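You operate a simulated robot arm through the tools that you are given. There is no shell and no other tool. Be economical: measure what you need, move in short steps, check, and stop when the job is done.

You are at the controls of a simulated two-armed robot. One attempt, no reset.

TASK
Band the blue stack and put it in the red tray.
Fine: hold the banding frame steady to work its lever; leave the lever up. Set down upright: what you pick out. Where these are worked on the way, their far stop is far enough and under half their travel is too little: lever.

Only the result counts: the job must be done as asked and must still hold three seconds after the hand-in. Knocking over, shifting, dropping, spilling or breaking anything else fails it.

THE ROBOT
Two 7-joint arms with two-finger grippers on one trunk, on a base that drives. Base frame: it is fixed to the floor where the robot stands at the start and does not move with it; the origin is under the middle of the robot, x ahead of it, y to its left, z up; the surface under the hand at the start is at about z = 80. Units: cm, degrees, N and s.
The left shoulder is at the start at [7.8, 15.1, 98.8], the right one opposite. With the tool pointing down near the work surface each hand reaches from about 30 to 80 cm from the robot's upright axis, wherever it stands, measured 20 degrees to its own side. Places, roughly: banding frame [50, -30, 80]; lever [60, -30, 90]; red tray [50, 50, 70]. Payload 2.54 kg a hand.
The tool frame of a hand sits at the grasp point between the pads (the TCP): z along the fingers, y along the line on which they close. The tips reach 3 cm beyond it. Largest opening 11.6 cm; the body of the gripper starts 9.5 cm behind the TCP.
Orientation is that of the tool frame in the base frame, as a unit quaternion [x, y, z, w]. With the fingers straight down and closing along the base's y, the tool's x points along the base's -x, its y along +y and its z along -z.

THE INTERFACE
- The arms move only by the tool apply_moves. It takes "left_deltas", "right_deltas" or both (then of equal length, played together; a hand with none holds still); each is a list of rows, each a list of 3 entries, a list of its own where there are three numbers: the shift along the tool's x, y, z in cm, then the turn, a rotation vector about the tool's x, y, z in degrees, then the closure, from 0 (fully open) to 1 (shut). In form: [[[tx, ty, tz], [wx, wy, wz], jaw], ...]. A call has 1 to 10 rows; each row is the pose to reach, as a shift and turn from the pose commanded when the call began, along the tool's axes at that moment. Each row takes 0.2 s and may step no farther than 5 cm and 8.6 degrees from the row before; otherwise, or with a gripper value out of range, the whole call is refused. Where a pose cannot be reached the arm comes as near as it can. A force on the tool above 40 N (or 10 N above the force at the start of the call, whichever is more), or a blocked arm, ends the call early, and 0.2 s more pass. Each finger travels about 7.2 cm/s and halts on what it meets, pressing with about 37 N; the grip force reading is that of the motor and also rises with nothing between the fingers. The clock runs only during rows and for 0.2 s after the last one: add rows that repeat a pose to give the fingers time. It gives the time, the measured TCP pose, the force on the tool (base axes), the opening and the grip force at its end, in the units of the frame above (readings bear some noise), with the torque about the TCP (base axes, N m) and any sound that the robot's microphone picked up, and new pictures: "show" is both (left out), scene, wrist or none (wrist: the cameras of the hands that moved).
- Cameras (640 x 400 px; columns grow to the right, rows downward): "scene" is now at [15.95, 1.66, 114.75]; the picture's right is [0.15, -0.99, 0.00], its down [-0.18, -0.03, -0.98] and it looks along [0.97, 0.15, -0.18] (base axes); focal length 214 px, centre (320, 200). "left" rides on the left gripper at [6.9, 1.5, -12.2] in its tool frame; the picture's right is [-0.21, 0.98, 0.00], its down [-0.83, -0.18, -0.53] and it looks along [-0.52, -0.11, 0.85] (tool axes); focal length 251 px, centre (320, 200). "right" rides on the right gripper at [6.9, -1.5, -12.2] in its tool frame; the picture's right is [0.21, 0.98, 0.00], its down [-0.83, 0.18, -0.53] and it looks along [-0.52, 0.11, 0.85] (tool axes); focal length 251 px, centre (320, 200). There is no depth. A picture from a camera that has moved, and an enlarged one, comes with that camera's place and axes in the base frame and with its lens.
- move_column(by): slides the trunk up (or, below 0, down) by that many cm; the arms and the scene camera ride with it, the base frame stays. It gives what a move gives, with no picture.
- roll_base(legs): drives the robot by 1 to 6 legs, each [ahead, left, turn to the left] in cm, cm and degrees, along the robot's own axes; the way and the turn of a leg run together, so that a leg with both is an arc; at most 150 cm and 180 degrees a leg. The arms and the cameras ride along, it lands a little off, and it stops where it bumps. It gives what a move gives, and a new picture of the scene camera.
- pan_tilt(pan, tilt): turns the head with the scene camera to pan (to the left, within 80 degrees either way) and tilt (down, from -29 to 69), counted from straight ahead of the robot. It gives what a move gives, and a new picture of the scene camera.
- inspect(camera, box): a new picture of the part [left, top, right, bottom] of that camera's present view, enlarged. It takes no simulated time.
- hand_in(): hands the job in; it is judged then, once.

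Go step by step. Nothing tells you exact positions but the pictures and the camera data: compare them with the known pose of the tool, close in by small moves and look again before you grip or let go. The budget is 120 turns and 260 pictures, counting those below and the enlarged ones. Unless the task says otherwise, let go and move clear before handing in, and close with one line.

The tools are called as name(argument=value, ...) on one line, values as JSON. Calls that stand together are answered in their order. apply_moves: Moves the arms, as the interface text tells. Its arguments: {"type":"object","properties":{"left_deltas":{"type":"array"},"right_deltas":{"type":"array"},"show":{"type":"string","enum":["both","scene","wrist","none"]}},"required":[]} The other tools are called the same way: move_column (by) slides the trunk up or down; roll_base (legs) drives the base; pan_tilt (pan, tilt) turns the head that bears the scene camera; inspect (camera, box) takes an enlarged picture of a part of a camera's view; hand_in () hands the job in.

At the start:

```text
time: 0.0
left_tcp_pos: [40.31, 5.76, 121.7]
left_orientation: [0.0, 1.0, 0.0, 0.0]
left_ft_force: [0.2, -0.7, 0.2]
left_ft_torque: [0.01, -0.02, 0.04]
left_grip_width: 11.62
left_finger_force: 0.0
right_tcp_pos: [39.17, -27.99, 100.0]
right_orientation: [-0.001, 1.0, 0.0, 0.0]
right_ft_force: [-0.3, -0.1, 0.6]
right_ft_torque: [0.0, 0.02, 0.02]
right_grip_width: 11.61
right_finger_force: 0.1
trunk travel left (down, up): [-22.5, 6.4]
robot x, y, heading: [0.27, 0.22, -0.1]
head pan, tilt: [8.7, 10.3]
```

scene: 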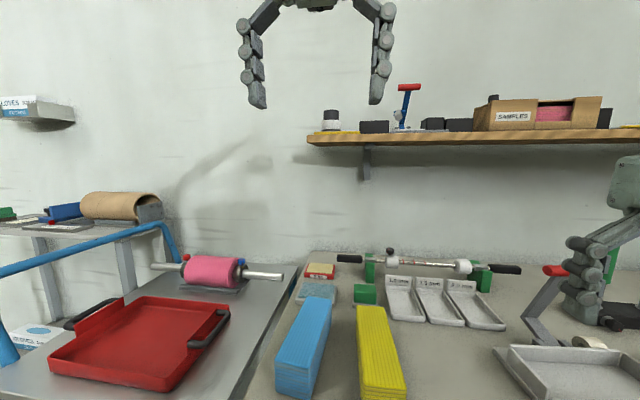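
right: 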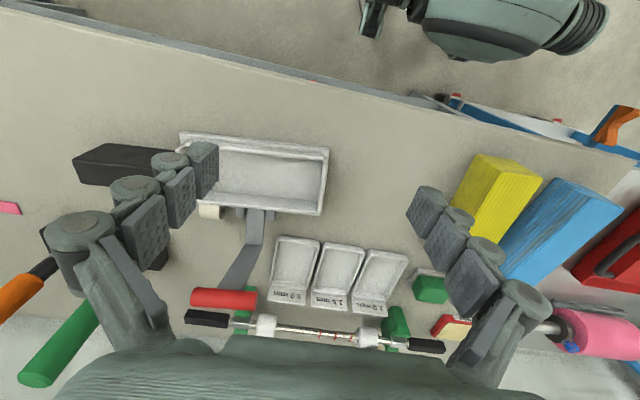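
left: 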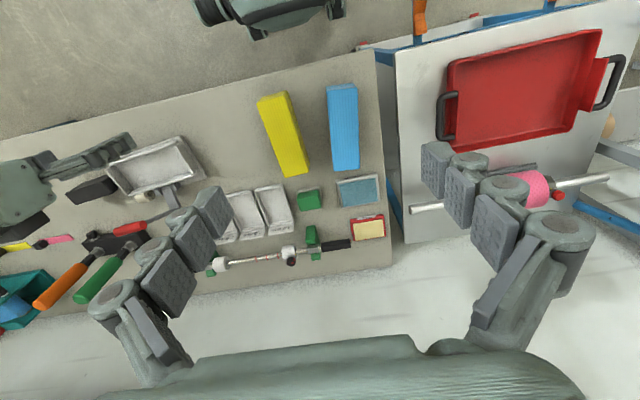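

I see a blue and a yellow stack on the bench, the banding frame with its red-handled lever to the right, and the red tray to the left on a lower table. I'll look closer first.

pan_tilt(pan=-25, tilt=35)

inspect(camera="right", box=[160, 110, 440, 340])

inspect(camera="left", box=[60, 60, 400, 280])

```text
time: 1.0
left_tcp_pos: [40.21, 5.75, 121.65]
left_orientation: [0.001, 1.0, 0.0, -0.001]
left_ft_force: [-0.5, 0.0, 0.6]
left_ft_torque: [-0.02, 0.0, 0.02]
left_grip_width: 11.61
left_finger_force: 0.0
right_tcp_pos: [39.1, -28.11, 100.09]
right_orientation: [0.0, 1.0, 0.0, 0.001]
right_ft_force: [0.1, -0.8, 0.1]
right_ft_torque: [0.03, 0.02, 0.0]
right_grip_width: 11.59
right_finger_force: 0.0
trunk travel left (down, up): [-22.5, 6.4]
robot x, y, heading: [0.09, 0.01, -0.3]
head pan, tilt: [-25.0, 35.0]
camera scene: at [14.75, -3.46, 110.79], right [-0.42, -0.91, 0.0], down [-0.52, 0.24, -0.82], along [0.74, -0.35, -0.57], focal length 214 px, centre (320, 200)
```

scene: 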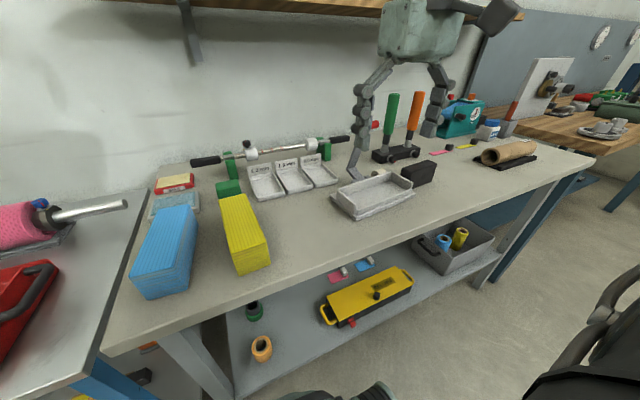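

```text
1.74 times, centred on (300, 225) of right
camera zoom: at [32.25, -29.5, 112.18], right [-0.21, 0.98, 0.0], down [0.83, 0.18, 0.53], along [0.52, 0.11, -0.85], focal length 437 px, centre (355, 156)
```

zoom: 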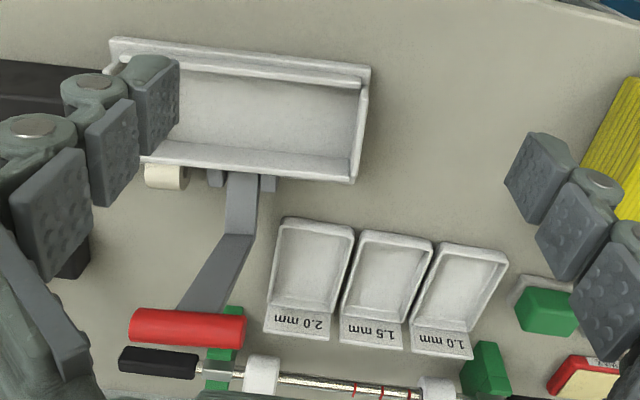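

```text
1.82 times, centred on (230, 170) of left
camera zoom: at [33.37, 7.32, 133.91], right [0.21, 0.98, 0.0], down [0.83, -0.18, 0.53], along [0.52, -0.11, -0.85], focal length 457 px, centre (484, 254)
```

zoom: 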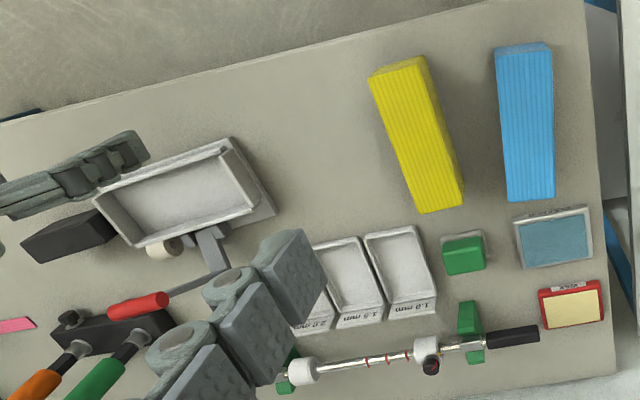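

inspect(camera="scene", box=[310, 90, 470, 230])

inspect(camera="scene", box=[110, 130, 350, 310])

```text
2.86 times, centred on (390, 160) of scene
camera zoom: at [14.75, -3.46, 110.79], right [-0.42, -0.91, 0.0], down [-0.52, 0.24, -0.82], along [0.74, -0.35, -0.57], focal length 613 px, centre (120, 314)
```

zoom: 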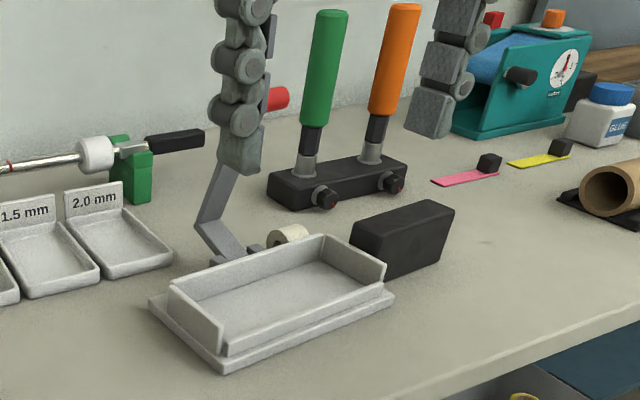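

```text
2.22 times, centred on (230, 220) of scene
camera zoom: at [14.75, -3.46, 110.79], right [-0.42, -0.91, 0.0], down [-0.52, 0.24, -0.82], along [0.74, -0.35, -0.57], focal length 477 px, centre (520, 156)
```

zoom: 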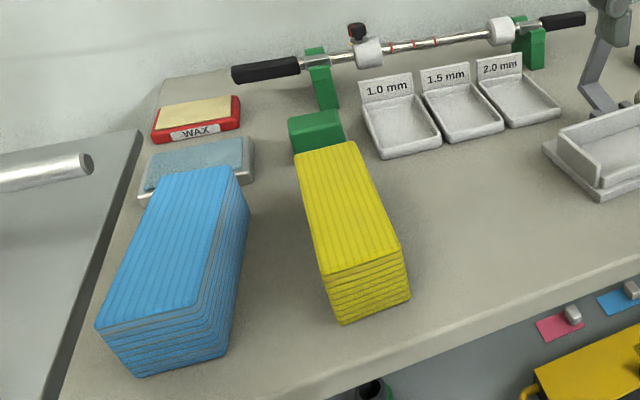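

apply_moves(right_deltas=[[[2, -3, -4], [0, 0, 0], 0], [[4, -6, -6], [0, 0, 0], 0], [[4, -6, -6], [0, 0, 0], 0]], show="wrist")

inspect(camera="right", box=[200, 80, 440, 300])

inspect(camera="scene", box=[310, 90, 470, 230])

```text
refused: row 1 steps farther than a row can; nothing moved
```

```text
1.82 times, centred on (320, 190) of right
camera zoom: at [32.25, -29.5, 112.18], right [-0.21, 0.98, 0.0], down [0.83, 0.18, 0.53], along [0.52, 0.11, -0.85], focal length 457 px, centre (320, 218)
```

zoom: 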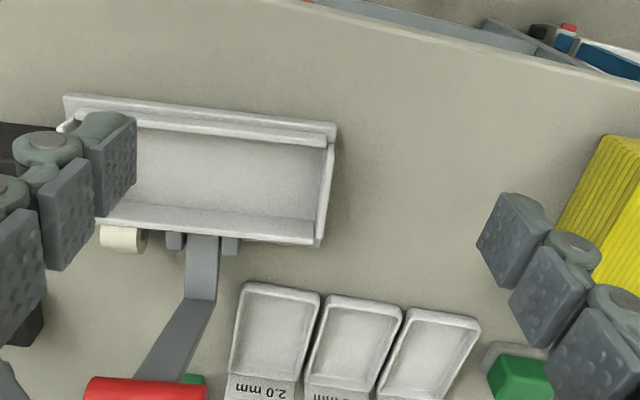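

```text
2.86 times, centred on (390, 160) of scene
camera zoom: at [14.75, -3.46, 110.79], right [-0.42, -0.91, 0.0], down [-0.52, 0.24, -0.82], along [0.74, -0.35, -0.57], focal length 613 px, centre (120, 314)
```

zoom: 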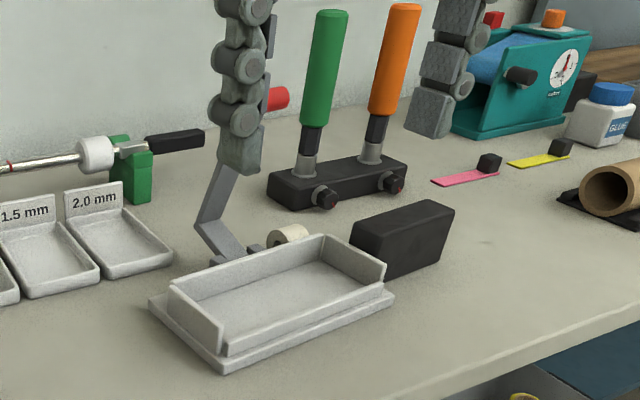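

The wrist view shows the trough; I'll shift the right hand up and back to get an unobstructed view of frame and lever.

apply_moves(right_deltas=[[[0, 0, -4], [0, 0, 0], 0], [[2, -3, -6], [0, 0, 0], 0], [[4, -6, -8], [0, 0, 0], 0], [[4, -8, -10], [0, 0, 0], 0], [[4, -8, -10], [0, 0, 0], 0]], show="wrist")

inspect(camera="right", box=[200, 80, 440, 300])

inspect(camera="scene", box=[310, 90, 470, 230])

```text
time: 2.2
left_tcp_pos: [40.38, 5.69, 121.67]
left_orientation: [-0.001, 1.0, 0.0, 0.0]
left_ft_force: [0.3, 0.2, 0.4]
left_ft_torque: [0.0, 0.01, 0.01]
left_grip_width: 11.58
left_finger_force: 0.2
right_tcp_pos: [35.21, -36.13, 109.78]
right_orientation: [0.0, 1.0, 0.0, 0.001]
right_ft_force: [-0.6, -0.4, -0.2]
right_ft_torque: [0.03, 0.03, -0.03]
right_grip_width: 11.56
right_finger_force: 0.1
trunk travel left (down, up): [-22.5, 6.4]
robot x, y, heading: [0.04, -0.02, 0.2]
head pan, tilt: [-25.0, 35.0]
camera right: at [28.22, -37.5, 122.12], right [-0.21, 0.98, 0.0], down [0.83, 0.18, 0.53], along [0.52, 0.11, -0.85], focal length 251 px, centre (320, 200)
```

right: 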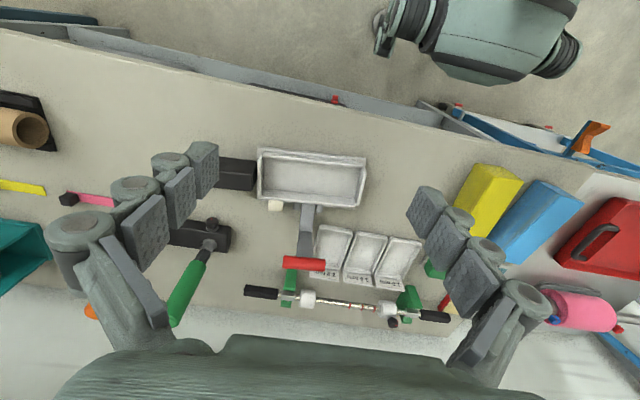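

```text
1.82 times, centred on (320, 190) of right
camera zoom: at [28.22, -37.5, 122.12], right [-0.21, 0.98, 0.0], down [0.83, 0.18, 0.53], along [0.52, 0.11, -0.85], focal length 457 px, centre (320, 218)
```

zoom: 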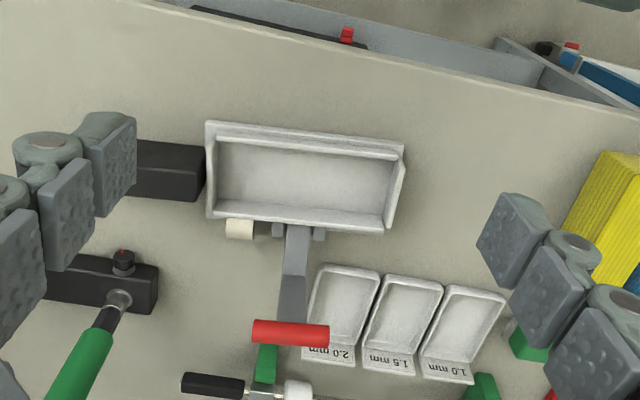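

```text
2.86 times, centred on (390, 160) of scene
camera zoom: at [14.74, -3.47, 110.78], right [-0.42, -0.91, 0.0], down [-0.52, 0.24, -0.82], along [0.74, -0.35, -0.57], focal length 613 px, centre (120, 314)
```

zoom: 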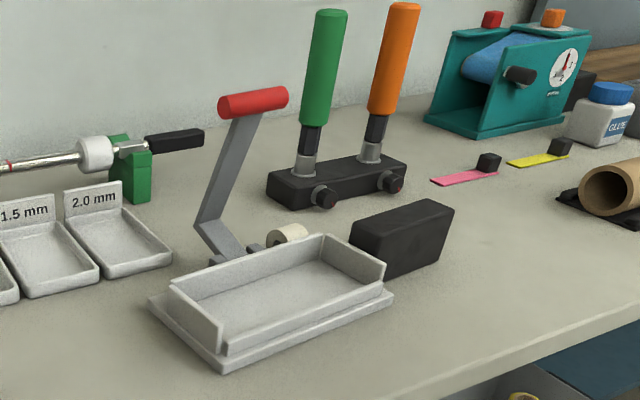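

Lever is a dogleg hinged behind the trough, handle about [55,-34,96]. I need to see whether the black block is part of the frame, so I move the right hand further right for a closer look.

apply_moves(right_deltas=[[[0, -4, 0], [0, 0, 0], 0], [[0, -8, 2], [0, 0, 0], 0], [[0, -10, 5], [0, 0, 0], 0], [[0, -10, 5], [0, 0, 0], 0]], show="none")

inspect(camera="right", box=[230, 100, 430, 260])

inspect(camera="scene", box=[340, 140, 440, 210])

```text
time: 3.2
left_tcp_pos: [40.36, 5.84, 121.77]
left_orientation: [0.001, 1.0, 0.0, -0.001]
left_ft_force: [0.4, 0.0, -0.2]
left_ft_torque: [-0.02, 0.02, 0.0]
left_grip_width: 11.64
left_finger_force: 0.0
right_tcp_pos: [35.44, -45.84, 105.01]
right_orientation: [0.0, 1.0, 0.0, 0.0]
right_ft_force: [0.7, -0.6, -0.1]
right_ft_torque: [0.01, -0.04, -0.01]
right_grip_width: 11.58
right_finger_force: 0.0
trunk travel left (down, up): [-22.5, 6.4]
robot x, y, heading: [0.1, 0.42, -0.1]
head pan, tilt: [-25.0, 35.0]
```

```text
2.50 times, centred on (330, 180) of right
camera zoom: at [28.44, -47.38, 117.15], right [-0.21, 0.98, 0.0], down [0.83, 0.18, 0.53], along [0.52, 0.11, -0.85], focal length 629 px, centre (295, 250)
```

zoom: 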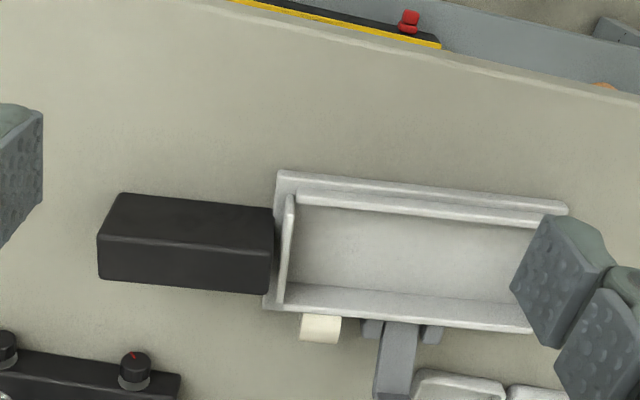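

```text
5.71 times, centred on (390, 175) of scene
camera zoom: at [14.74, -3.45, 110.79], right [-0.42, -0.91, 0.0], down [-0.52, 0.24, -0.82], along [0.74, -0.35, -0.57], focal length 1226 px, centre (-80, 343)
```

zoom: 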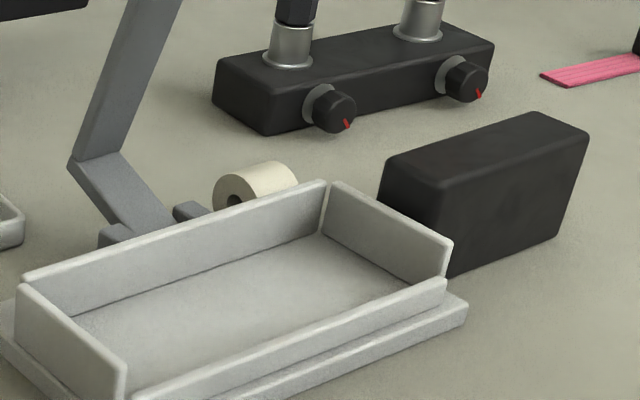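

The black block looks attached to the frame's right end (a grip block). Now I measure the trough and the blue stack more exactly.

apply_moves(right_deltas=[[[0, 4, 0], [0, 0, 0], 0], [[0, 8, 0], [0, 0, 0], 0], [[0, 9, 0], [0, 0, 0], 0], [[0, 9, 0], [0, 0, 0], 0]], left_deltas=[[[0, 2, 4], [0, 0, 0], 0], [[1, 3, 8], [0, 0, 0], 0], [[2, 3, 12], [0, 0, 0], 0], [[2, 3, 14], [0, 0, 0], 0]], show="none")

inspect(camera="right", box=[230, 110, 390, 210])

inspect(camera="left", box=[230, 60, 430, 220])

```text
time: 4.2
left_tcp_pos: [38.37, 8.73, 107.73]
left_orientation: [-0.001, 1.0, -0.001, -0.001]
left_ft_force: [0.6, 0.1, 1.2]
left_ft_torque: [0.02, 0.02, -0.02]
left_grip_width: 11.58
left_finger_force: 0.0
right_tcp_pos: [35.46, -37.02, 105.1]
right_orientation: [0.0, 1.0, 0.0, 0.0]
right_ft_force: [0.1, -0.4, -0.4]
right_ft_torque: [-0.02, 0.01, 0.04]
right_grip_width: 11.61
right_finger_force: 0.1
trunk travel left (down, up): [-22.5, 6.4]
robot x, y, heading: [0.22, -0.13, 0.1]
head pan, tilt: [-25.0, 35.0]
```

```text
4.00 times, centred on (310, 160) of right
camera zoom: at [28.52, -38.46, 117.25], right [-0.21, 0.98, 0.0], down [0.83, 0.18, 0.53], along [0.52, 0.11, -0.85], focal length 1006 px, centre (360, 360)
```

zoom: 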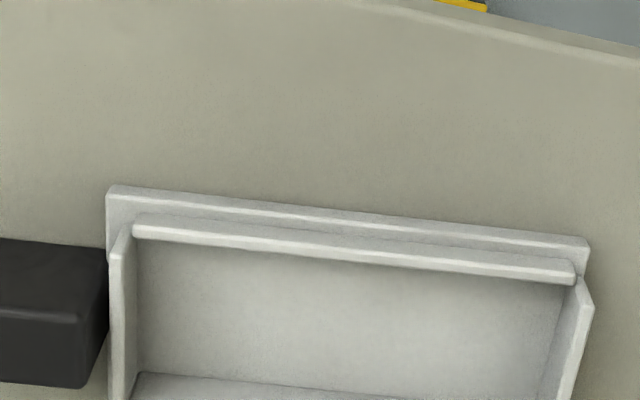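

```text
2.50 times, centred on (330, 140) of left
camera zoom: at [31.47, 10.31, 120.04], right [0.21, 0.98, 0.0], down [0.83, -0.18, 0.53], along [0.52, -0.11, -0.84], focal length 629 px, centre (295, 350)
```

zoom: 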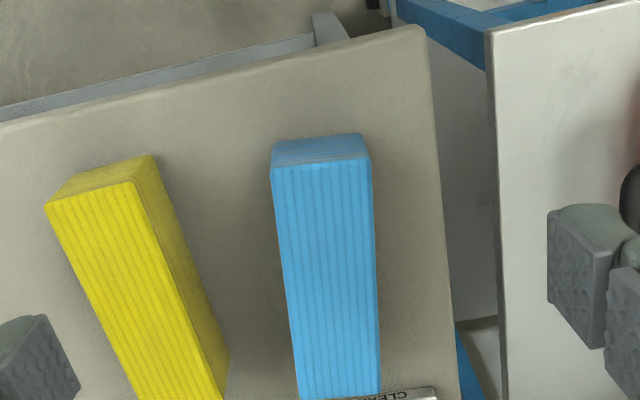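

Blue stack measures ≈15.5×5.5×5.9 cm centred at [49, 8.9], yaw −5.6°; trough interior ≈16.8×6.7 cm centred at [48.8,−34.7]. I'll bring the left hand, slightly tilted, above the stack while turning the right hand toward the black grip block.

apply_moves(left_deltas=[[[-2.2, 0.1, 3], [0.3, -5, 1.4], 0.31], [[-4.4, 0.2, 6], [0.5, -10, 2.8], 0.31], [[-6.6, 0.3, 9], [0.75, -15, 4.2], 0.31], [[-8.8, 0.4, 12.5], [0.98, -20, 5.55], 0.31], [[-8.8, 0.4, 12.5], [0.98, -20, 5.55], 0.31], [[-8.8, 0.4, 12.5], [0.98, -20, 5.55], 0.31], [[-8.8, 0.4, 12.5], [0.98, -20, 5.55], 0.31], [[-8.8, 0.4, 12.5], [0.98, -20, 5.55], 0.31]], right_deltas=[[[0, -2, 0], [0, 0, -8.5], 0], [[0, -4, 0], [0, 0, -17], 0], [[-1, -6, 0], [0, 0, -25.5], 0], [[-2, -8, 0], [0, 0, -34], 0], [[-4, -10, 0], [0, 0, -42.5], 0], [[-6, -12, 0], [0, 0, -51], 0], [[-8, -12.5, 0], [0, 0, -59.5], 0], [[-10, -12.7, 0], [0, 0, -68], 0]], show="both")

```text
time: 6.0
left_tcp_pos: [46.89, 9.26, 95.28]
left_orientation: [0.048, 0.984, -0.009, 0.174]
left_ft_force: [-0.1, -0.4, -0.2]
left_ft_torque: [-0.01, -0.01, 0.04]
left_grip_width: 8.0
left_finger_force: 0.1
right_tcp_pos: [35.04, -21.97, 98.32]
right_orientation: [-0.55, 0.835, -0.006, -0.001]
right_ft_force: [-0.4, 0.8, -0.2]
right_ft_torque: [0.01, -0.02, 0.0]
right_grip_width: 11.61
right_finger_force: 0.1
right hand out of reach, approached as far as the arm can: row 3, 4, 5, 6, 7, 8
trunk travel left (down, up): [-22.5, 6.4]
robot x, y, heading: [0.09, -0.07, -0.3]
head pan, tilt: [-25.0, 35.0]
camera scene: at [14.75, -3.43, 110.79], right [-0.42, -0.91, 0.0], down [-0.52, 0.24, -0.82], along [0.74, -0.35, -0.57], focal length 214 px, centre (320, 200)
camera right: at [33.65, -28.72, 110.6], right [-0.98, 0.19, -0.01], down [0.16, 0.84, 0.52], along [0.1, 0.51, -0.85], focal length 251 px, centre (320, 200)
camera left: at [36.53, 11.87, 104.44], right [0.3, 0.95, 0.07], down [0.57, -0.24, 0.78], along [0.76, -0.19, -0.62], focal length 251 px, centre (320, 200)
```

scene: 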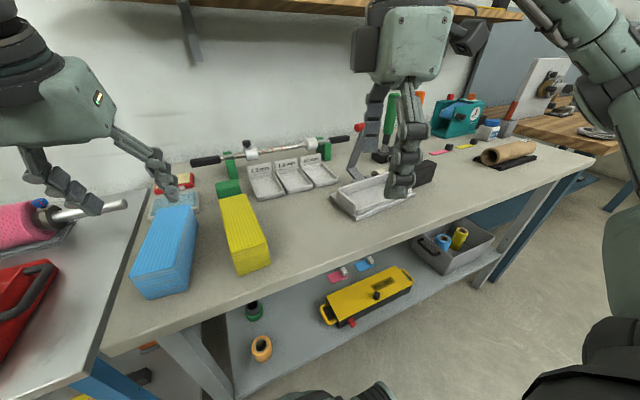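
right: 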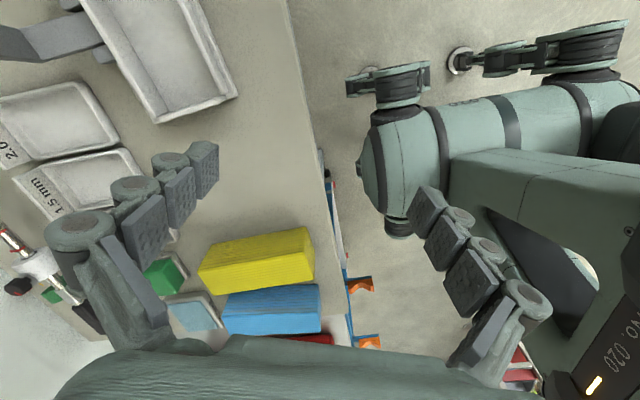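
left: 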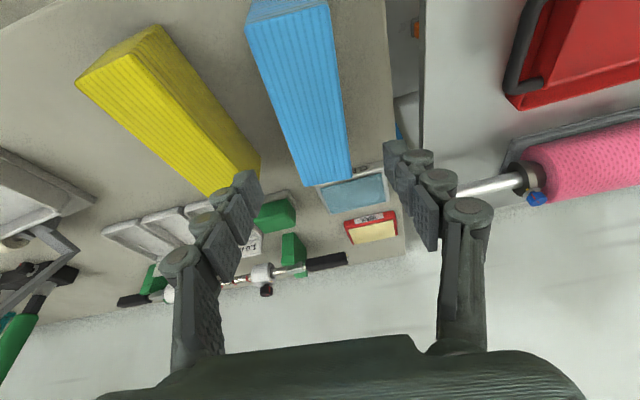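

The right wrist prefers the other turn direction; I'll unwind it.

apply_moves(right_deltas=[[[0, 0, -1], [0, 0, 8.5], 0], [[0, 0, -2], [0, 0, 17], 0], [[0, 0, -3], [0, 0, 25.5], 0], [[0, 0, -4], [0, 0, 34], 0], [[0, 0, -4], [0, 0, 42.5], 0], [[0, 0, -4], [0, 0, 51], 0], [[0, 0, -4], [0, 0, 59.5], 0], [[0, 0, -4], [0, 0, 68], 0]], show="none")

```text
time: 7.8
left_tcp_pos: [47.08, 9.23, 95.37]
left_orientation: [0.048, 0.984, -0.008, 0.173]
left_ft_force: [0.6, -0.2, 0.1]
left_ft_torque: [0.01, 0.01, -0.04]
left_grip_width: 8.01
left_finger_force: 0.0
right_tcp_pos: [34.47, -21.66, 102.79]
right_orientation: [0.002, 1.0, -0.001, 0.0]
right_ft_force: [-0.6, 0.6, 0.0]
right_ft_torque: [-0.04, -0.04, -0.03]
right_grip_width: 11.59
right_finger_force: 0.1
trunk travel left (down, up): [-22.5, 6.4]
robot x, y, heading: [0.2, -0.22, 0.0]
head pan, tilt: [-25.0, 35.0]
```

apply_moves(right_deltas=[[[0, -2.8, 0], [0, 0, 8.4], 0], [[0, -5.6, 0], [0, 0, 16.9], 0], [[0, -8.4, 0], [0, 0, 25.3], 0], [[-1, -11.2, 0], [0, 0, 33.8], 0], [[-2, -14, 0], [0, 0, 42.2], 0], [[-3, -17, 0], [0, 0, 50.6], 0], [[-4.5, -20, 0], [0, 0, 59], 0], [[-6, -23, 0], [0, 0, 67.5], 0], [[-8, -26, 0], [0, 0, 75.9], 0], [[-9.5, -28, 0], [0, 0, 84.3], 0]], show="none")

inspect(camera="left", box=[160, 0, 480, 240])

```text
time: 10.0
left_tcp_pos: [47.04, 9.2, 95.34]
left_orientation: [0.048, 0.984, -0.009, 0.173]
left_ft_force: [0.0, 0.1, 0.9]
left_ft_torque: [0.02, 0.01, -0.01]
left_grip_width: 8.01
left_finger_force: 0.1
right_tcp_pos: [43.91, -49.86, 102.4]
right_orientation: [0.672, 0.741, 0.0, 0.0]
right_ft_force: [-0.4, -0.2, 0.7]
right_ft_torque: [-0.01, -0.01, -0.01]
right_grip_width: 11.61
right_finger_force: 0.1
trunk travel left (down, up): [-22.5, 6.4]
robot x, y, heading: [-0.11, -0.18, -0.1]
head pan, tilt: [-25.0, 35.0]
```

```text
1.67 times, centred on (320, 120) of left
camera zoom: at [36.54, 11.82, 104.44], right [0.3, 0.95, 0.07], down [0.57, -0.24, 0.78], along [0.76, -0.19, -0.62], focal length 419 px, centre (320, 333)
```

zoom: 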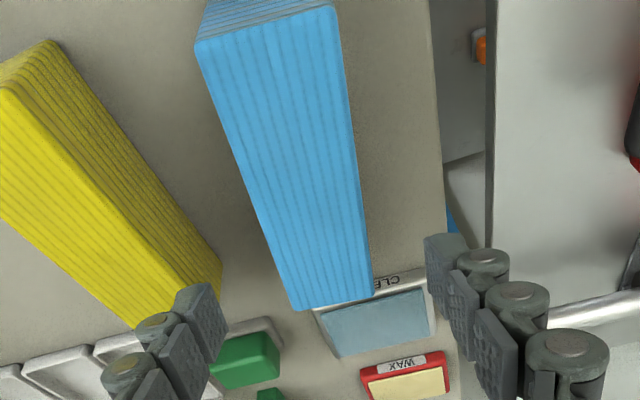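

Right hand now points well. The left fingers straddle the stack's line; I'll lower the left hand so the fingertips sit about 3 cm above the stack's base.

apply_moves(left_deltas=[[[0.7, 0, 3], [0, 0, 0], 0.31], [[1.4, 0, 6], [0, 0, 0], 0.31], [[2.13, -0.05, 8.8], [0, 0, 0], 0.31], [[2.13, -0.05, 8.8], [0, 0, 0], 0.31]], show="wrist")

inspect(camera="scene", box=[80, 120, 280, 310])

```text
time: 11.0
left_tcp_pos: [48.0, 8.97, 86.31]
left_orientation: [0.049, 0.984, -0.009, 0.173]
left_ft_force: [-0.4, -0.2, 0.2]
left_ft_torque: [0.01, 0.04, 0.0]
left_grip_width: 7.99
left_finger_force: 0.1
right_tcp_pos: [44.0, -49.72, 102.38]
right_orientation: [0.671, 0.741, 0.0, 0.0]
right_ft_force: [-0.6, 0.1, -0.4]
right_ft_torque: [0.0, 0.02, -0.01]
right_grip_width: 11.59
right_finger_force: 0.0
trunk travel left (down, up): [-22.5, 6.4]
robot x, y, heading: [-0.05, -0.13, 0.3]
head pan, tilt: [-25.0, 35.0]
camera left: at [37.6, 11.49, 95.41], right [0.3, 0.95, 0.07], down [0.57, -0.24, 0.78], along [0.76, -0.19, -0.62], focal length 251 px, centre (320, 200)
```

left: 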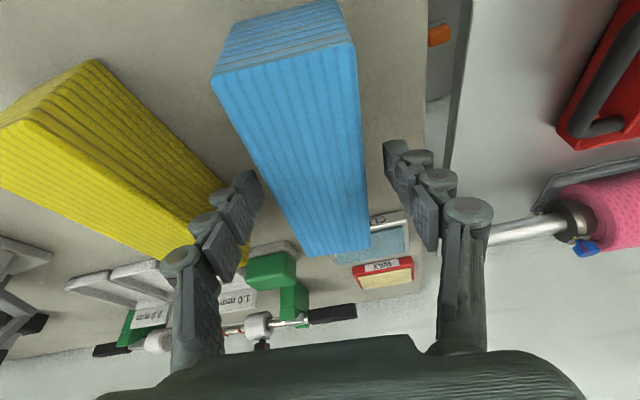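

```text
2.11 times, centred on (180, 215) of scene
camera zoom: at [14.74, -3.47, 110.79], right [-0.42, -0.91, 0.0], down [-0.52, 0.24, -0.82], along [0.74, -0.35, -0.57], focal length 452 px, centre (615, 168)
```

zoom: 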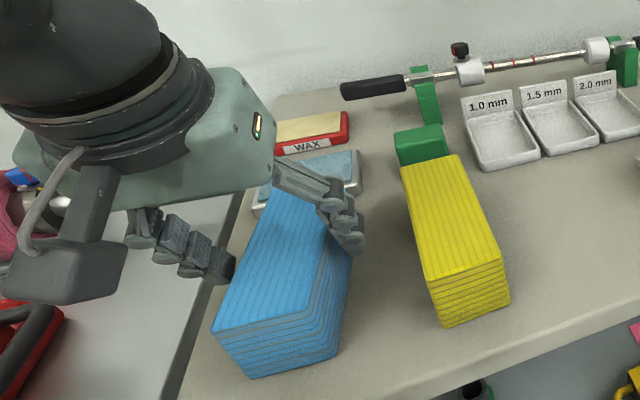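

Stack is centred between the fingers. Closing the grip.

apply_moves(left_deltas=[[[0, 0, 0], [0, 0, 0], 0.7], [[0, 0, 0], [0, 0, 0], 1], [[0, 0, 0], [0, 0, 0], 1], [[0, 0, 0], [0, 0, 0], 1]], show="none")

```text
time: 12.0
left_tcp_pos: [48.03, 8.87, 86.29]
left_orientation: [0.048, 0.984, -0.009, 0.173]
left_ft_force: [-0.8, -1.3, 1.2]
left_ft_torque: [-0.06, 0.01, -0.03]
left_grip_width: 5.47
left_finger_force: 37.3
right_tcp_pos: [43.97, -49.89, 102.42]
right_orientation: [0.671, 0.741, 0.0, 0.0]
right_ft_force: [-0.1, 0.4, -0.3]
right_ft_torque: [-0.03, 0.02, 0.02]
right_grip_width: 11.58
right_finger_force: 0.1
trunk travel left (down, up): [-22.5, 6.4]
robot x, y, heading: [0.35, -0.15, 0.2]
head pan, tilt: [-25.0, 35.0]
```

apply_moves(left_deltas=[[[-0.51, 0, -1.41], [0, 0, 0], 1], [[-1.03, 0, -2.82], [0, 0, 0], 1], [[-1.03, 0, -2.82], [0, 0, 0], 1]], show="none")

inspect(camera="scene", box=[80, 120, 280, 310])

inspect(camera="left", box=[160, 0, 480, 240])

```text
time: 12.8
left_tcp_pos: [48.21, 8.95, 89.28]
left_orientation: [0.048, 0.984, -0.009, 0.173]
left_ft_force: [-0.2, -0.7, -0.5]
left_ft_torque: [-0.03, 0.03, 0.01]
left_grip_width: 5.48
left_finger_force: 37.3
right_tcp_pos: [43.85, -49.82, 102.41]
right_orientation: [0.671, 0.742, 0.0, 0.0]
right_ft_force: [0.1, 0.1, 0.0]
right_ft_torque: [-0.02, -0.03, -0.02]
right_grip_width: 11.6
right_finger_force: 0.0
trunk travel left (down, up): [-22.5, 6.4]
robot x, y, heading: [-0.29, 0.24, 0.2]
head pan, tilt: [-25.0, 35.0]
```

```text
2.11 times, centred on (180, 215) of scene
camera zoom: at [14.75, -3.47, 110.78], right [-0.42, -0.91, 0.0], down [-0.52, 0.24, -0.82], along [0.74, -0.35, -0.57], focal length 452 px, centre (615, 168)
```

zoom: 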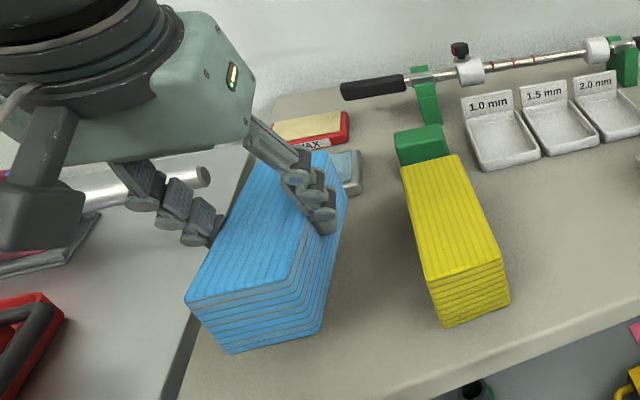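

```text
1.67 times, centred on (320, 120) of left
camera zoom: at [37.69, 11.49, 98.35], right [0.3, 0.95, 0.07], down [0.57, -0.24, 0.78], along [0.76, -0.19, -0.62], focal length 419 px, centre (320, 333)
```

zoom: 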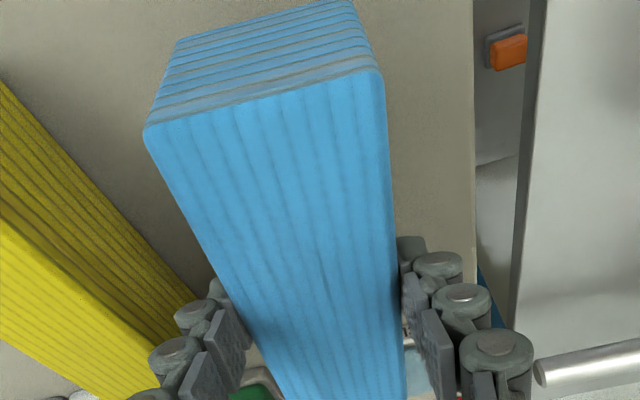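

The stack lifts as one body and stays level. Raising it further and turning it to the trough's direction in free space.

apply_moves(left_deltas=[[[0.1, -0.13, -3.6], [0, 0, 0], 1], [[0.2, -0.26, -7.2], [0, 0, 0], 1], [[0.32, -0.39, -10.76], [0, 0, 0], 1]], show="none")

apply_moves(left_deltas=[[[0, 0, 0], [2.7, 0, 7.42], 1], [[0, 0, 0], [5.4, 0, 14.84], 1], [[0, 0, 0], [8.1, 0, 22.26], 1], [[0, 0, 0], [10.8, 0, 29.68], 1], [[0, 0, 0], [13.5, 0, 37.1], 1], [[0, 0, 0], [16.2, 0, 44.52], 1], [[0, 0, 0], [18.9, 0, 51.94], 1], [[0, 0, 0], [21.6, 0, 59.36], 1], [[0, 0, 0], [24.3, 0, 66.78], 1], [[0, 0, 0], [27.0, 0, 74.2], 1]], show="both")

```text
time: 13.6
left_tcp_pos: [44.15, 8.96, 99.28]
left_orientation: [0.047, 0.984, -0.008, 0.173]
left_ft_force: [-0.7, -0.3, -0.1]
left_ft_torque: [-0.01, 0.0, -0.01]
left_grip_width: 5.46
left_finger_force: 36.6
right_tcp_pos: [43.99, -49.72, 102.48]
right_orientation: [0.671, 0.741, 0.0, 0.0]
right_ft_force: [-0.5, -0.5, -0.8]
right_ft_torque: [0.01, 0.0, -0.04]
right_grip_width: 11.62
right_finger_force: 0.0
trunk travel left (down, up): [-22.5, 6.4]
robot x, y, heading: [-0.16, -0.01, -0.0]
head pan, tilt: [-25.0, 35.0]
```

```text
time: 15.8
left_tcp_pos: [39.65, 6.47, 99.49]
left_orientation: [0.661, 0.73, -0.116, 0.129]
left_ft_force: [-0.7, -0.1, -0.4]
left_ft_torque: [0.01, 0.01, -0.03]
left_grip_width: 5.45
left_finger_force: 36.8
left hand out of reach, approached as far as the arm can: row 9, 10
right_tcp_pos: [43.99, -49.85, 102.42]
right_orientation: [0.671, 0.742, 0.0, -0.001]
right_ft_force: [0.5, -0.1, 0.2]
right_ft_torque: [-0.01, -0.04, 0.01]
right_grip_width: 11.62
right_finger_force: 0.1
trunk travel left (down, up): [-22.5, 6.4]
robot x, y, heading: [-0.12, -0.16, -0.0]
head pan, tilt: [-25.0, 35.0]
camera scene: at [14.73, -3.48, 110.79], right [-0.42, -0.91, 0.0], down [-0.52, 0.24, -0.82], along [0.74, -0.35, -0.57], focal length 214 px, centre (320, 200)
camera left: at [40.08, 17.2, 108.63], right [0.99, -0.11, 0.07], down [-0.12, -0.61, 0.78], along [-0.04, -0.79, -0.62], focal length 251 px, centre (320, 200)
```

scene: 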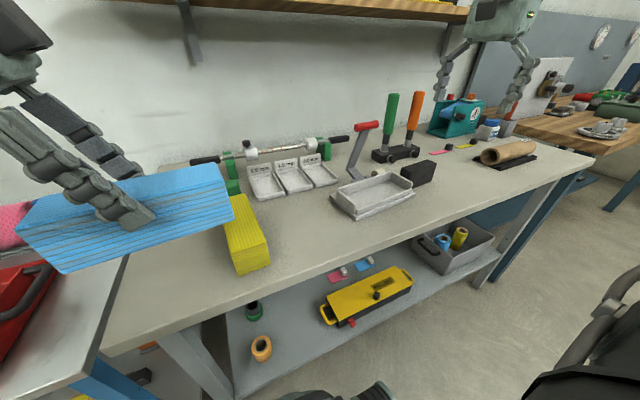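
left: 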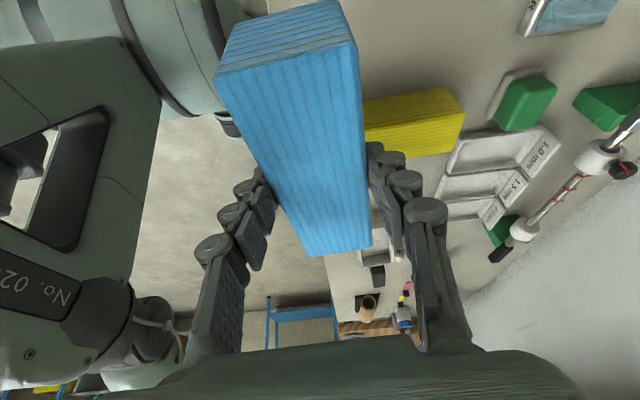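

Orientation is right (yaw −84°). I check the lever handle location closely before bringing the stack over the trough.

inspect(camera="scene", box=[320, 110, 440, 220])

```text
3.64 times, centred on (380, 165) of scene
camera zoom: at [14.73, -3.48, 110.79], right [-0.42, -0.91, 0.0], down [-0.52, 0.24, -0.82], along [0.74, -0.35, -0.57], focal length 780 px, centre (102, 327)
```

zoom: 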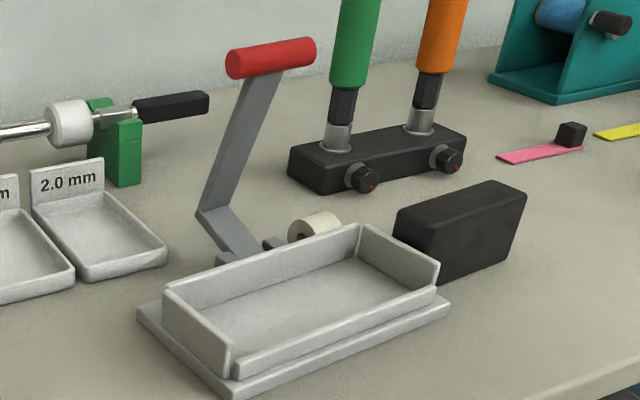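

The handle's front (x≈53.8, y −37…−31, z≈96) would be tight against my hand at the present grip, so I'll set the stack down on the free bench area at about [46,−16] and regrip it nearer its left end.

apply_moves(left_deltas=[[[-4.14, 0.82, 1.5], [0, 0, 0], 1], [[-8.28, 1.63, 3.0], [0, 0, 0], 1], [[-12.42, 2.45, 4.5], [0, 0, 0], 1], [[-16.56, 3.26, 6.0], [0, 0, 0], 1], [[-20.7, 4.08, 7.52], [0, 0, 0], 1], [[-20.7, 4.08, 7.52], [0, 0, 0], 1]], show="both")

```text
time: 17.2
left_tcp_pos: [43.95, -9.42, 99.37]
left_orientation: [0.659, 0.732, -0.119, 0.127]
left_ft_force: [-0.1, -0.3, -0.5]
left_ft_torque: [0.02, 0.01, 0.0]
left_grip_width: 5.46
left_finger_force: 37.3
left hand out of reach, approached as far as the arm can: row 4, 5, 6
right_tcp_pos: [44.01, -49.78, 102.42]
right_orientation: [0.671, 0.741, 0.0, 0.0]
right_ft_force: [0.3, 0.4, -0.3]
right_ft_torque: [0.01, 0.04, 0.02]
right_grip_width: 11.62
right_finger_force: 0.0
trunk travel left (down, up): [-22.5, 6.4]
robot x, y, heading: [-0.04, -0.22, 0.1]
head pan, tilt: [-25.0, 35.0]
camera scene: at [14.74, -3.46, 110.79], right [-0.42, -0.91, 0.0], down [-0.52, 0.24, -0.82], along [0.74, -0.35, -0.57], focal length 214 px, centre (320, 200)
camera left: at [44.4, 1.39, 108.51], right [0.99, -0.1, 0.07], down [-0.12, -0.61, 0.79], along [-0.04, -0.79, -0.61], focal length 251 px, centre (320, 200)
```

scene: 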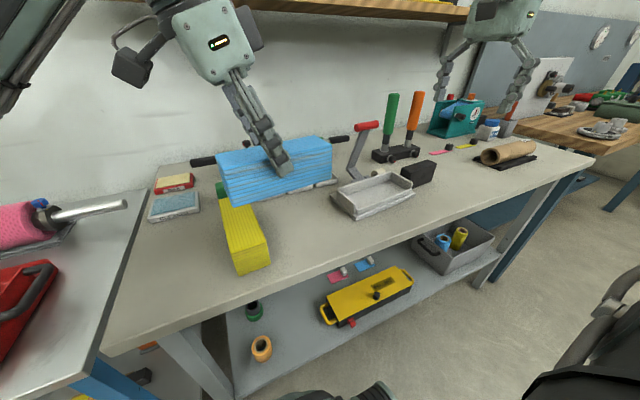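
left: 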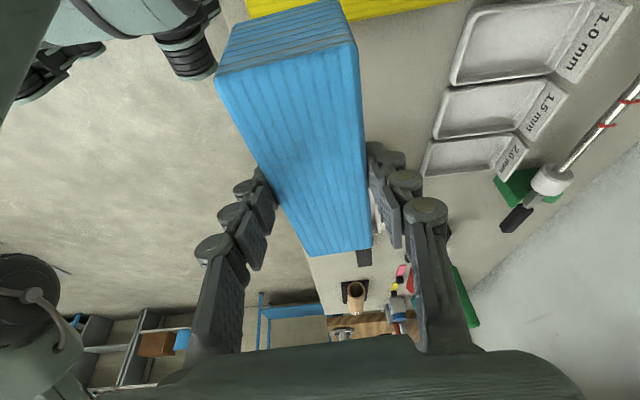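

The left arm reaches its limit here, so the base must shift to the right. I check what's there first.

pan_tilt(pan=-75, tilt=45)

```text
time: 18.4
left_tcp_pos: [43.91, -9.29, 99.37]
left_orientation: [0.659, 0.731, -0.119, 0.128]
left_ft_force: [-0.8, -0.9, -0.6]
left_ft_torque: [0.03, 0.0, -0.02]
left_grip_width: 5.49
left_finger_force: 36.9
right_tcp_pos: [44.01, -49.9, 102.4]
right_orientation: [0.671, 0.741, 0.0, 0.0]
right_ft_force: [0.7, 0.1, 0.5]
right_ft_torque: [0.01, 0.0, 0.0]
right_grip_width: 11.63
right_finger_force: 0.1
trunk travel left (down, up): [-22.5, 6.4]
robot x, y, heading: [-0.16, 0.12, 0.0]
head pan, tilt: [-75.0, 45.0]
camera scene: at [8.88, -7.6, 109.3], right [-0.97, -0.26, 0.0], down [-0.18, 0.68, -0.71], along [0.18, -0.68, -0.71], focal length 214 px, centre (320, 200)
```

scene: 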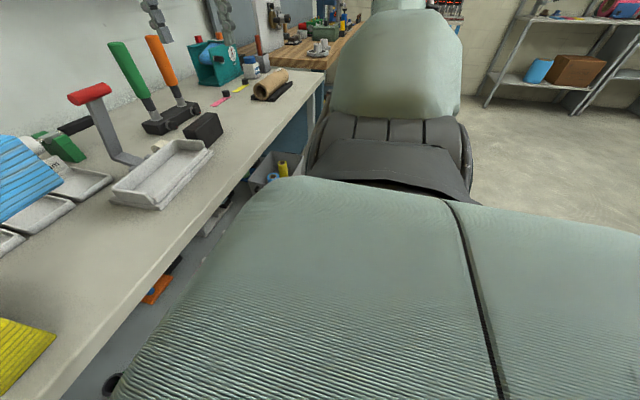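

The dark shape is the robot's own shoulder; the floor to the right is free. I'll turn the stack part-way back and raise it, then shift and turn the base to the right so the left arm works comfortably.

apply_moves(left_deltas=[[[1.7, -0.15, -2], [-2.4, 0, -6.58], 1], [[3.4, -0.3, -4], [-4.8, 0, -13.16], 1], [[5.1, -0.45, -6], [-7.2, 0, -19.74], 1], [[6.8, -0.6, -8], [-9.6, 0, -26.3], 1], [[8.49, -0.77, -10.1], [-12, 0, -32.9], 1], [[8.49, -0.77, -10.1], [-12, 0, -32.9], 1]], show="none")

roll_base(legs=[[-4, 0, 0], [0, -15, 0], [0, 0, -35]])

pan_tilt(pan=10, tilt=35)

```text
time: 19.8
left_tcp_pos: [42.16, 1.97, 106.17]
left_orientation: [0.412, 0.894, -0.073, 0.158]
left_ft_force: [-1.1, 0.5, -0.5]
left_ft_torque: [0.05, -0.05, 0.0]
left_grip_width: 5.48
left_finger_force: 37.1
right_tcp_pos: [43.91, -49.79, 102.39]
right_orientation: [0.671, 0.741, 0.0, 0.0]
right_ft_force: [-0.2, 0.6, -0.4]
right_ft_torque: [-0.01, -0.02, 0.03]
right_grip_width: 11.58
right_finger_force: 0.1
trunk travel left (down, up): [-22.5, 6.4]
robot x, y, heading: [-0.05, 0.07, -0.0]
head pan, tilt: [-75.0, 45.0]
```

```text
time: 24.0
left_tcp_pos: [31.61, -37.44, 106.18]
left_orientation: [0.663, 0.728, -0.117, 0.128]
left_ft_force: [-0.7, -0.1, -0.8]
left_ft_torque: [0.03, 0.02, 0.01]
left_grip_width: 5.46
left_finger_force: 37.2
right_tcp_pos: [3.32, -80.82, 102.52]
right_orientation: [0.864, 0.504, 0.0, 0.0]
right_ft_force: [-0.3, 0.0, 0.2]
right_ft_torque: [0.03, -0.03, 0.01]
right_grip_width: 11.6
right_finger_force: 0.1
trunk travel left (down, up): [-22.5, 6.4]
robot x, y, heading: [-3.65, -14.68, -35.2]
head pan, tilt: [-75.0, 45.0]
camera scene: at [-1.27, -26.06, 109.3], right [-0.94, 0.34, 0.0], down [0.24, 0.66, -0.71], along [-0.24, -0.66, -0.71], focal length 214 px, centre (320, 200)
```

scene: 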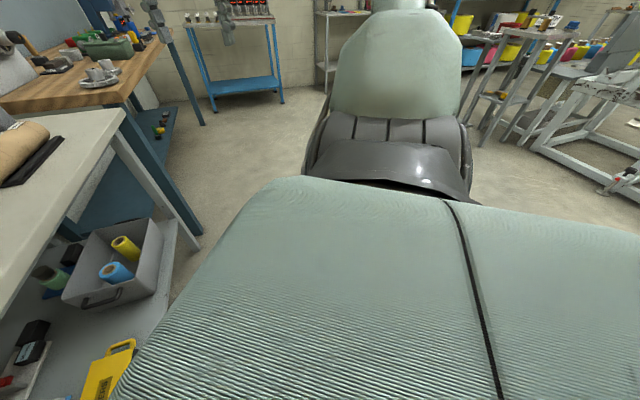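

```text
time: 25.6
left_tcp_pos: [31.55, -37.62, 106.14]
left_orientation: [0.663, 0.728, -0.117, 0.128]
left_ft_force: [-0.2, 0.5, -0.8]
left_ft_torque: [0.03, 0.06, -0.03]
left_grip_width: 5.5
left_finger_force: 37.1
right_tcp_pos: [3.25, -80.77, 102.42]
right_orientation: [0.864, 0.504, 0.0, 0.0]
right_ft_force: [0.2, -0.3, -0.4]
right_ft_torque: [-0.03, 0.03, 0.0]
right_grip_width: 11.58
right_finger_force: 0.1
trunk travel left (down, up): [-22.5, 6.4]
robot x, y, heading: [-4.39, -14.2, -35.2]
head pan, tilt: [10.0, 35.0]
camera scene: at [9.51, -22.17, 110.78], right [-0.43, -0.9, 0.0], down [-0.52, 0.24, -0.82], along [0.74, -0.35, -0.57], focal length 214 px, centre (320, 200)
```

scene: 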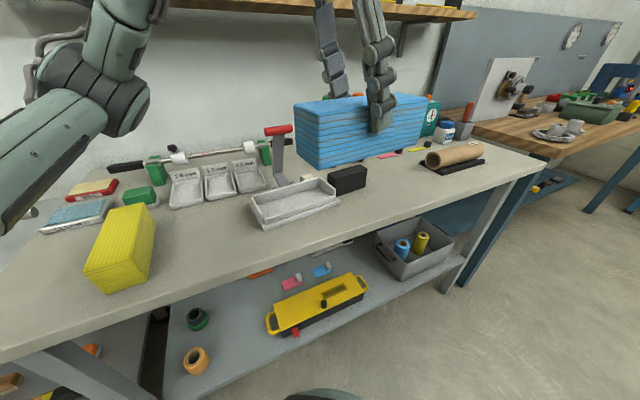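

Base is well placed. Moving the stack above the free bench spot.

apply_moves(left_deltas=[[[3.4, 2.2, 0.45], [0, 0, 0], 1], [[6.8, 4.4, 0.9], [0, 0, 0], 1], [[10.2, 6.6, 1.35], [0, 0, 0], 1], [[13.6, 8.8, 1.8], [0, 0, 0], 1], [[17, 11, 2.27], [0, 0, 0], 1], [[20.4, 13.2, 2.72], [0, 0, 0], 1], [[23.8, 15.4, 3.18], [0, 0, 0], 1], [[23.8, 15.4, 3.18], [0, 0, 0], 1]], show="both")

```text
time: 27.4
left_tcp_pos: [44.83, -14.76, 95.24]
left_orientation: [0.662, 0.729, -0.116, 0.129]
left_ft_force: [-0.2, -0.1, -0.2]
left_ft_torque: [-0.01, -0.01, -0.01]
left_grip_width: 5.46
left_finger_force: 37.0
right_tcp_pos: [3.41, -80.73, 102.46]
right_orientation: [0.863, 0.505, 0.0, 0.001]
right_ft_force: [0.3, -1.3, -0.3]
right_ft_torque: [-0.02, 0.0, 0.02]
right_grip_width: 11.6
right_finger_force: 0.0
trunk travel left (down, up): [-22.5, 6.4]
robot x, y, heading: [-3.96, -14.85, -35.2]
head pan, tilt: [10.0, 35.0]
camera scene: at [9.5, -22.16, 110.79], right [-0.43, -0.91, 0.0], down [-0.52, 0.24, -0.82], along [0.74, -0.35, -0.57], focal length 214 px, centre (320, 200)
camera left: at [45.34, -4.05, 104.35], right [0.99, -0.11, 0.07], down [-0.12, -0.61, 0.78], along [-0.04, -0.79, -0.62], focal length 251 px, centre (320, 200)
```

scene: 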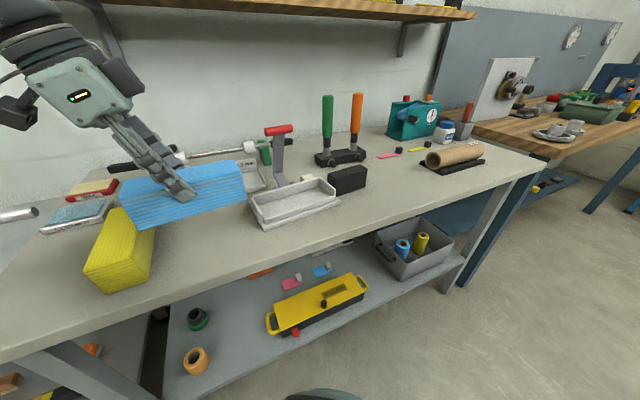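
left: 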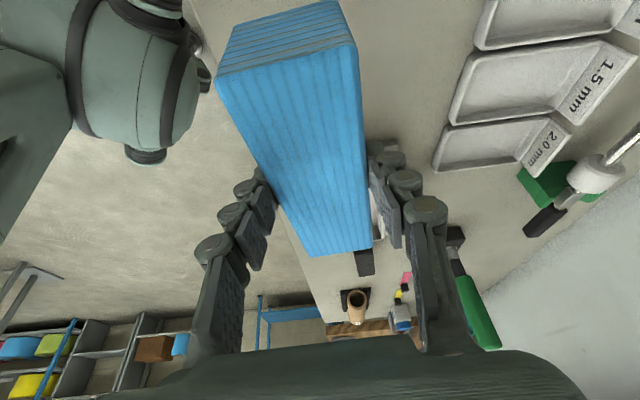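

apply_moves(left_deltas=[[[0.92, 0, 2.72], [0, 0, 0], 1], [[1.83, 0, 5.43], [0, 0, 0], 1], [[2.75, 0, 8.15], [0, 0, 0], 1], [[2.85, 0, 8.45], [0, 0, 0], 1], [[2.85, 0, 8.45], [0, 0, 0], 1]], show="scene")

inspect(camera="scene", box=[80, 120, 300, 300])

```text
time: 28.6
left_tcp_pos: [42.64, -14.6, 89.1]
left_orientation: [0.662, 0.729, -0.117, 0.128]
left_ft_force: [-0.5, 0.0, -1.1]
left_ft_torque: [0.03, 0.0, 0.0]
left_grip_width: 5.5
left_finger_force: 36.1
left hand out of reach, approached as far as the arm can: row 1, 2, 3, 4, 5
right_tcp_pos: [3.35, -80.73, 102.55]
right_orientation: [0.864, 0.504, 0.0, 0.0]
right_ft_force: [0.9, -0.1, 0.1]
right_ft_torque: [-0.01, 0.01, 0.01]
right_grip_width: 11.59
right_finger_force: 0.2
trunk travel left (down, up): [-22.5, 6.4]
robot x, y, heading: [-4.03, -14.62, -35.1]
head pan, tilt: [10.0, 35.0]
camera scene: at [9.51, -22.16, 110.78], right [-0.43, -0.91, 0.0], down [-0.52, 0.24, -0.82], along [0.74, -0.35, -0.57], focal length 214 px, centre (320, 200)
```

scene: 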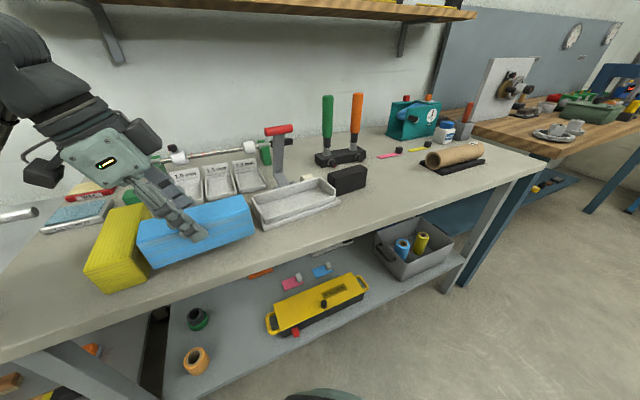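

```text
2.22 times, centred on (190, 210) of scene
camera zoom: at [9.51, -22.16, 110.78], right [-0.43, -0.91, 0.0], down [-0.52, 0.24, -0.82], along [0.74, -0.35, -0.57], focal length 477 px, centre (609, 178)
```

zoom: 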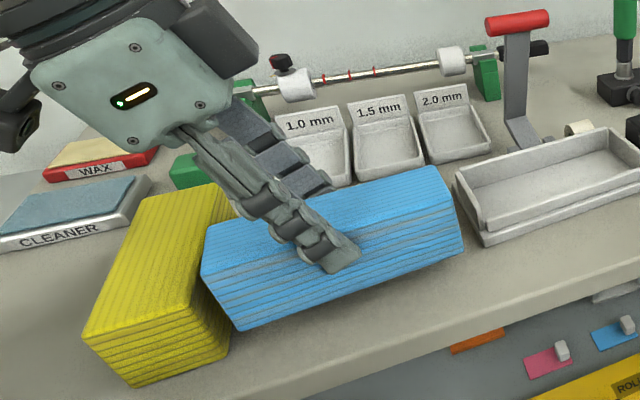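

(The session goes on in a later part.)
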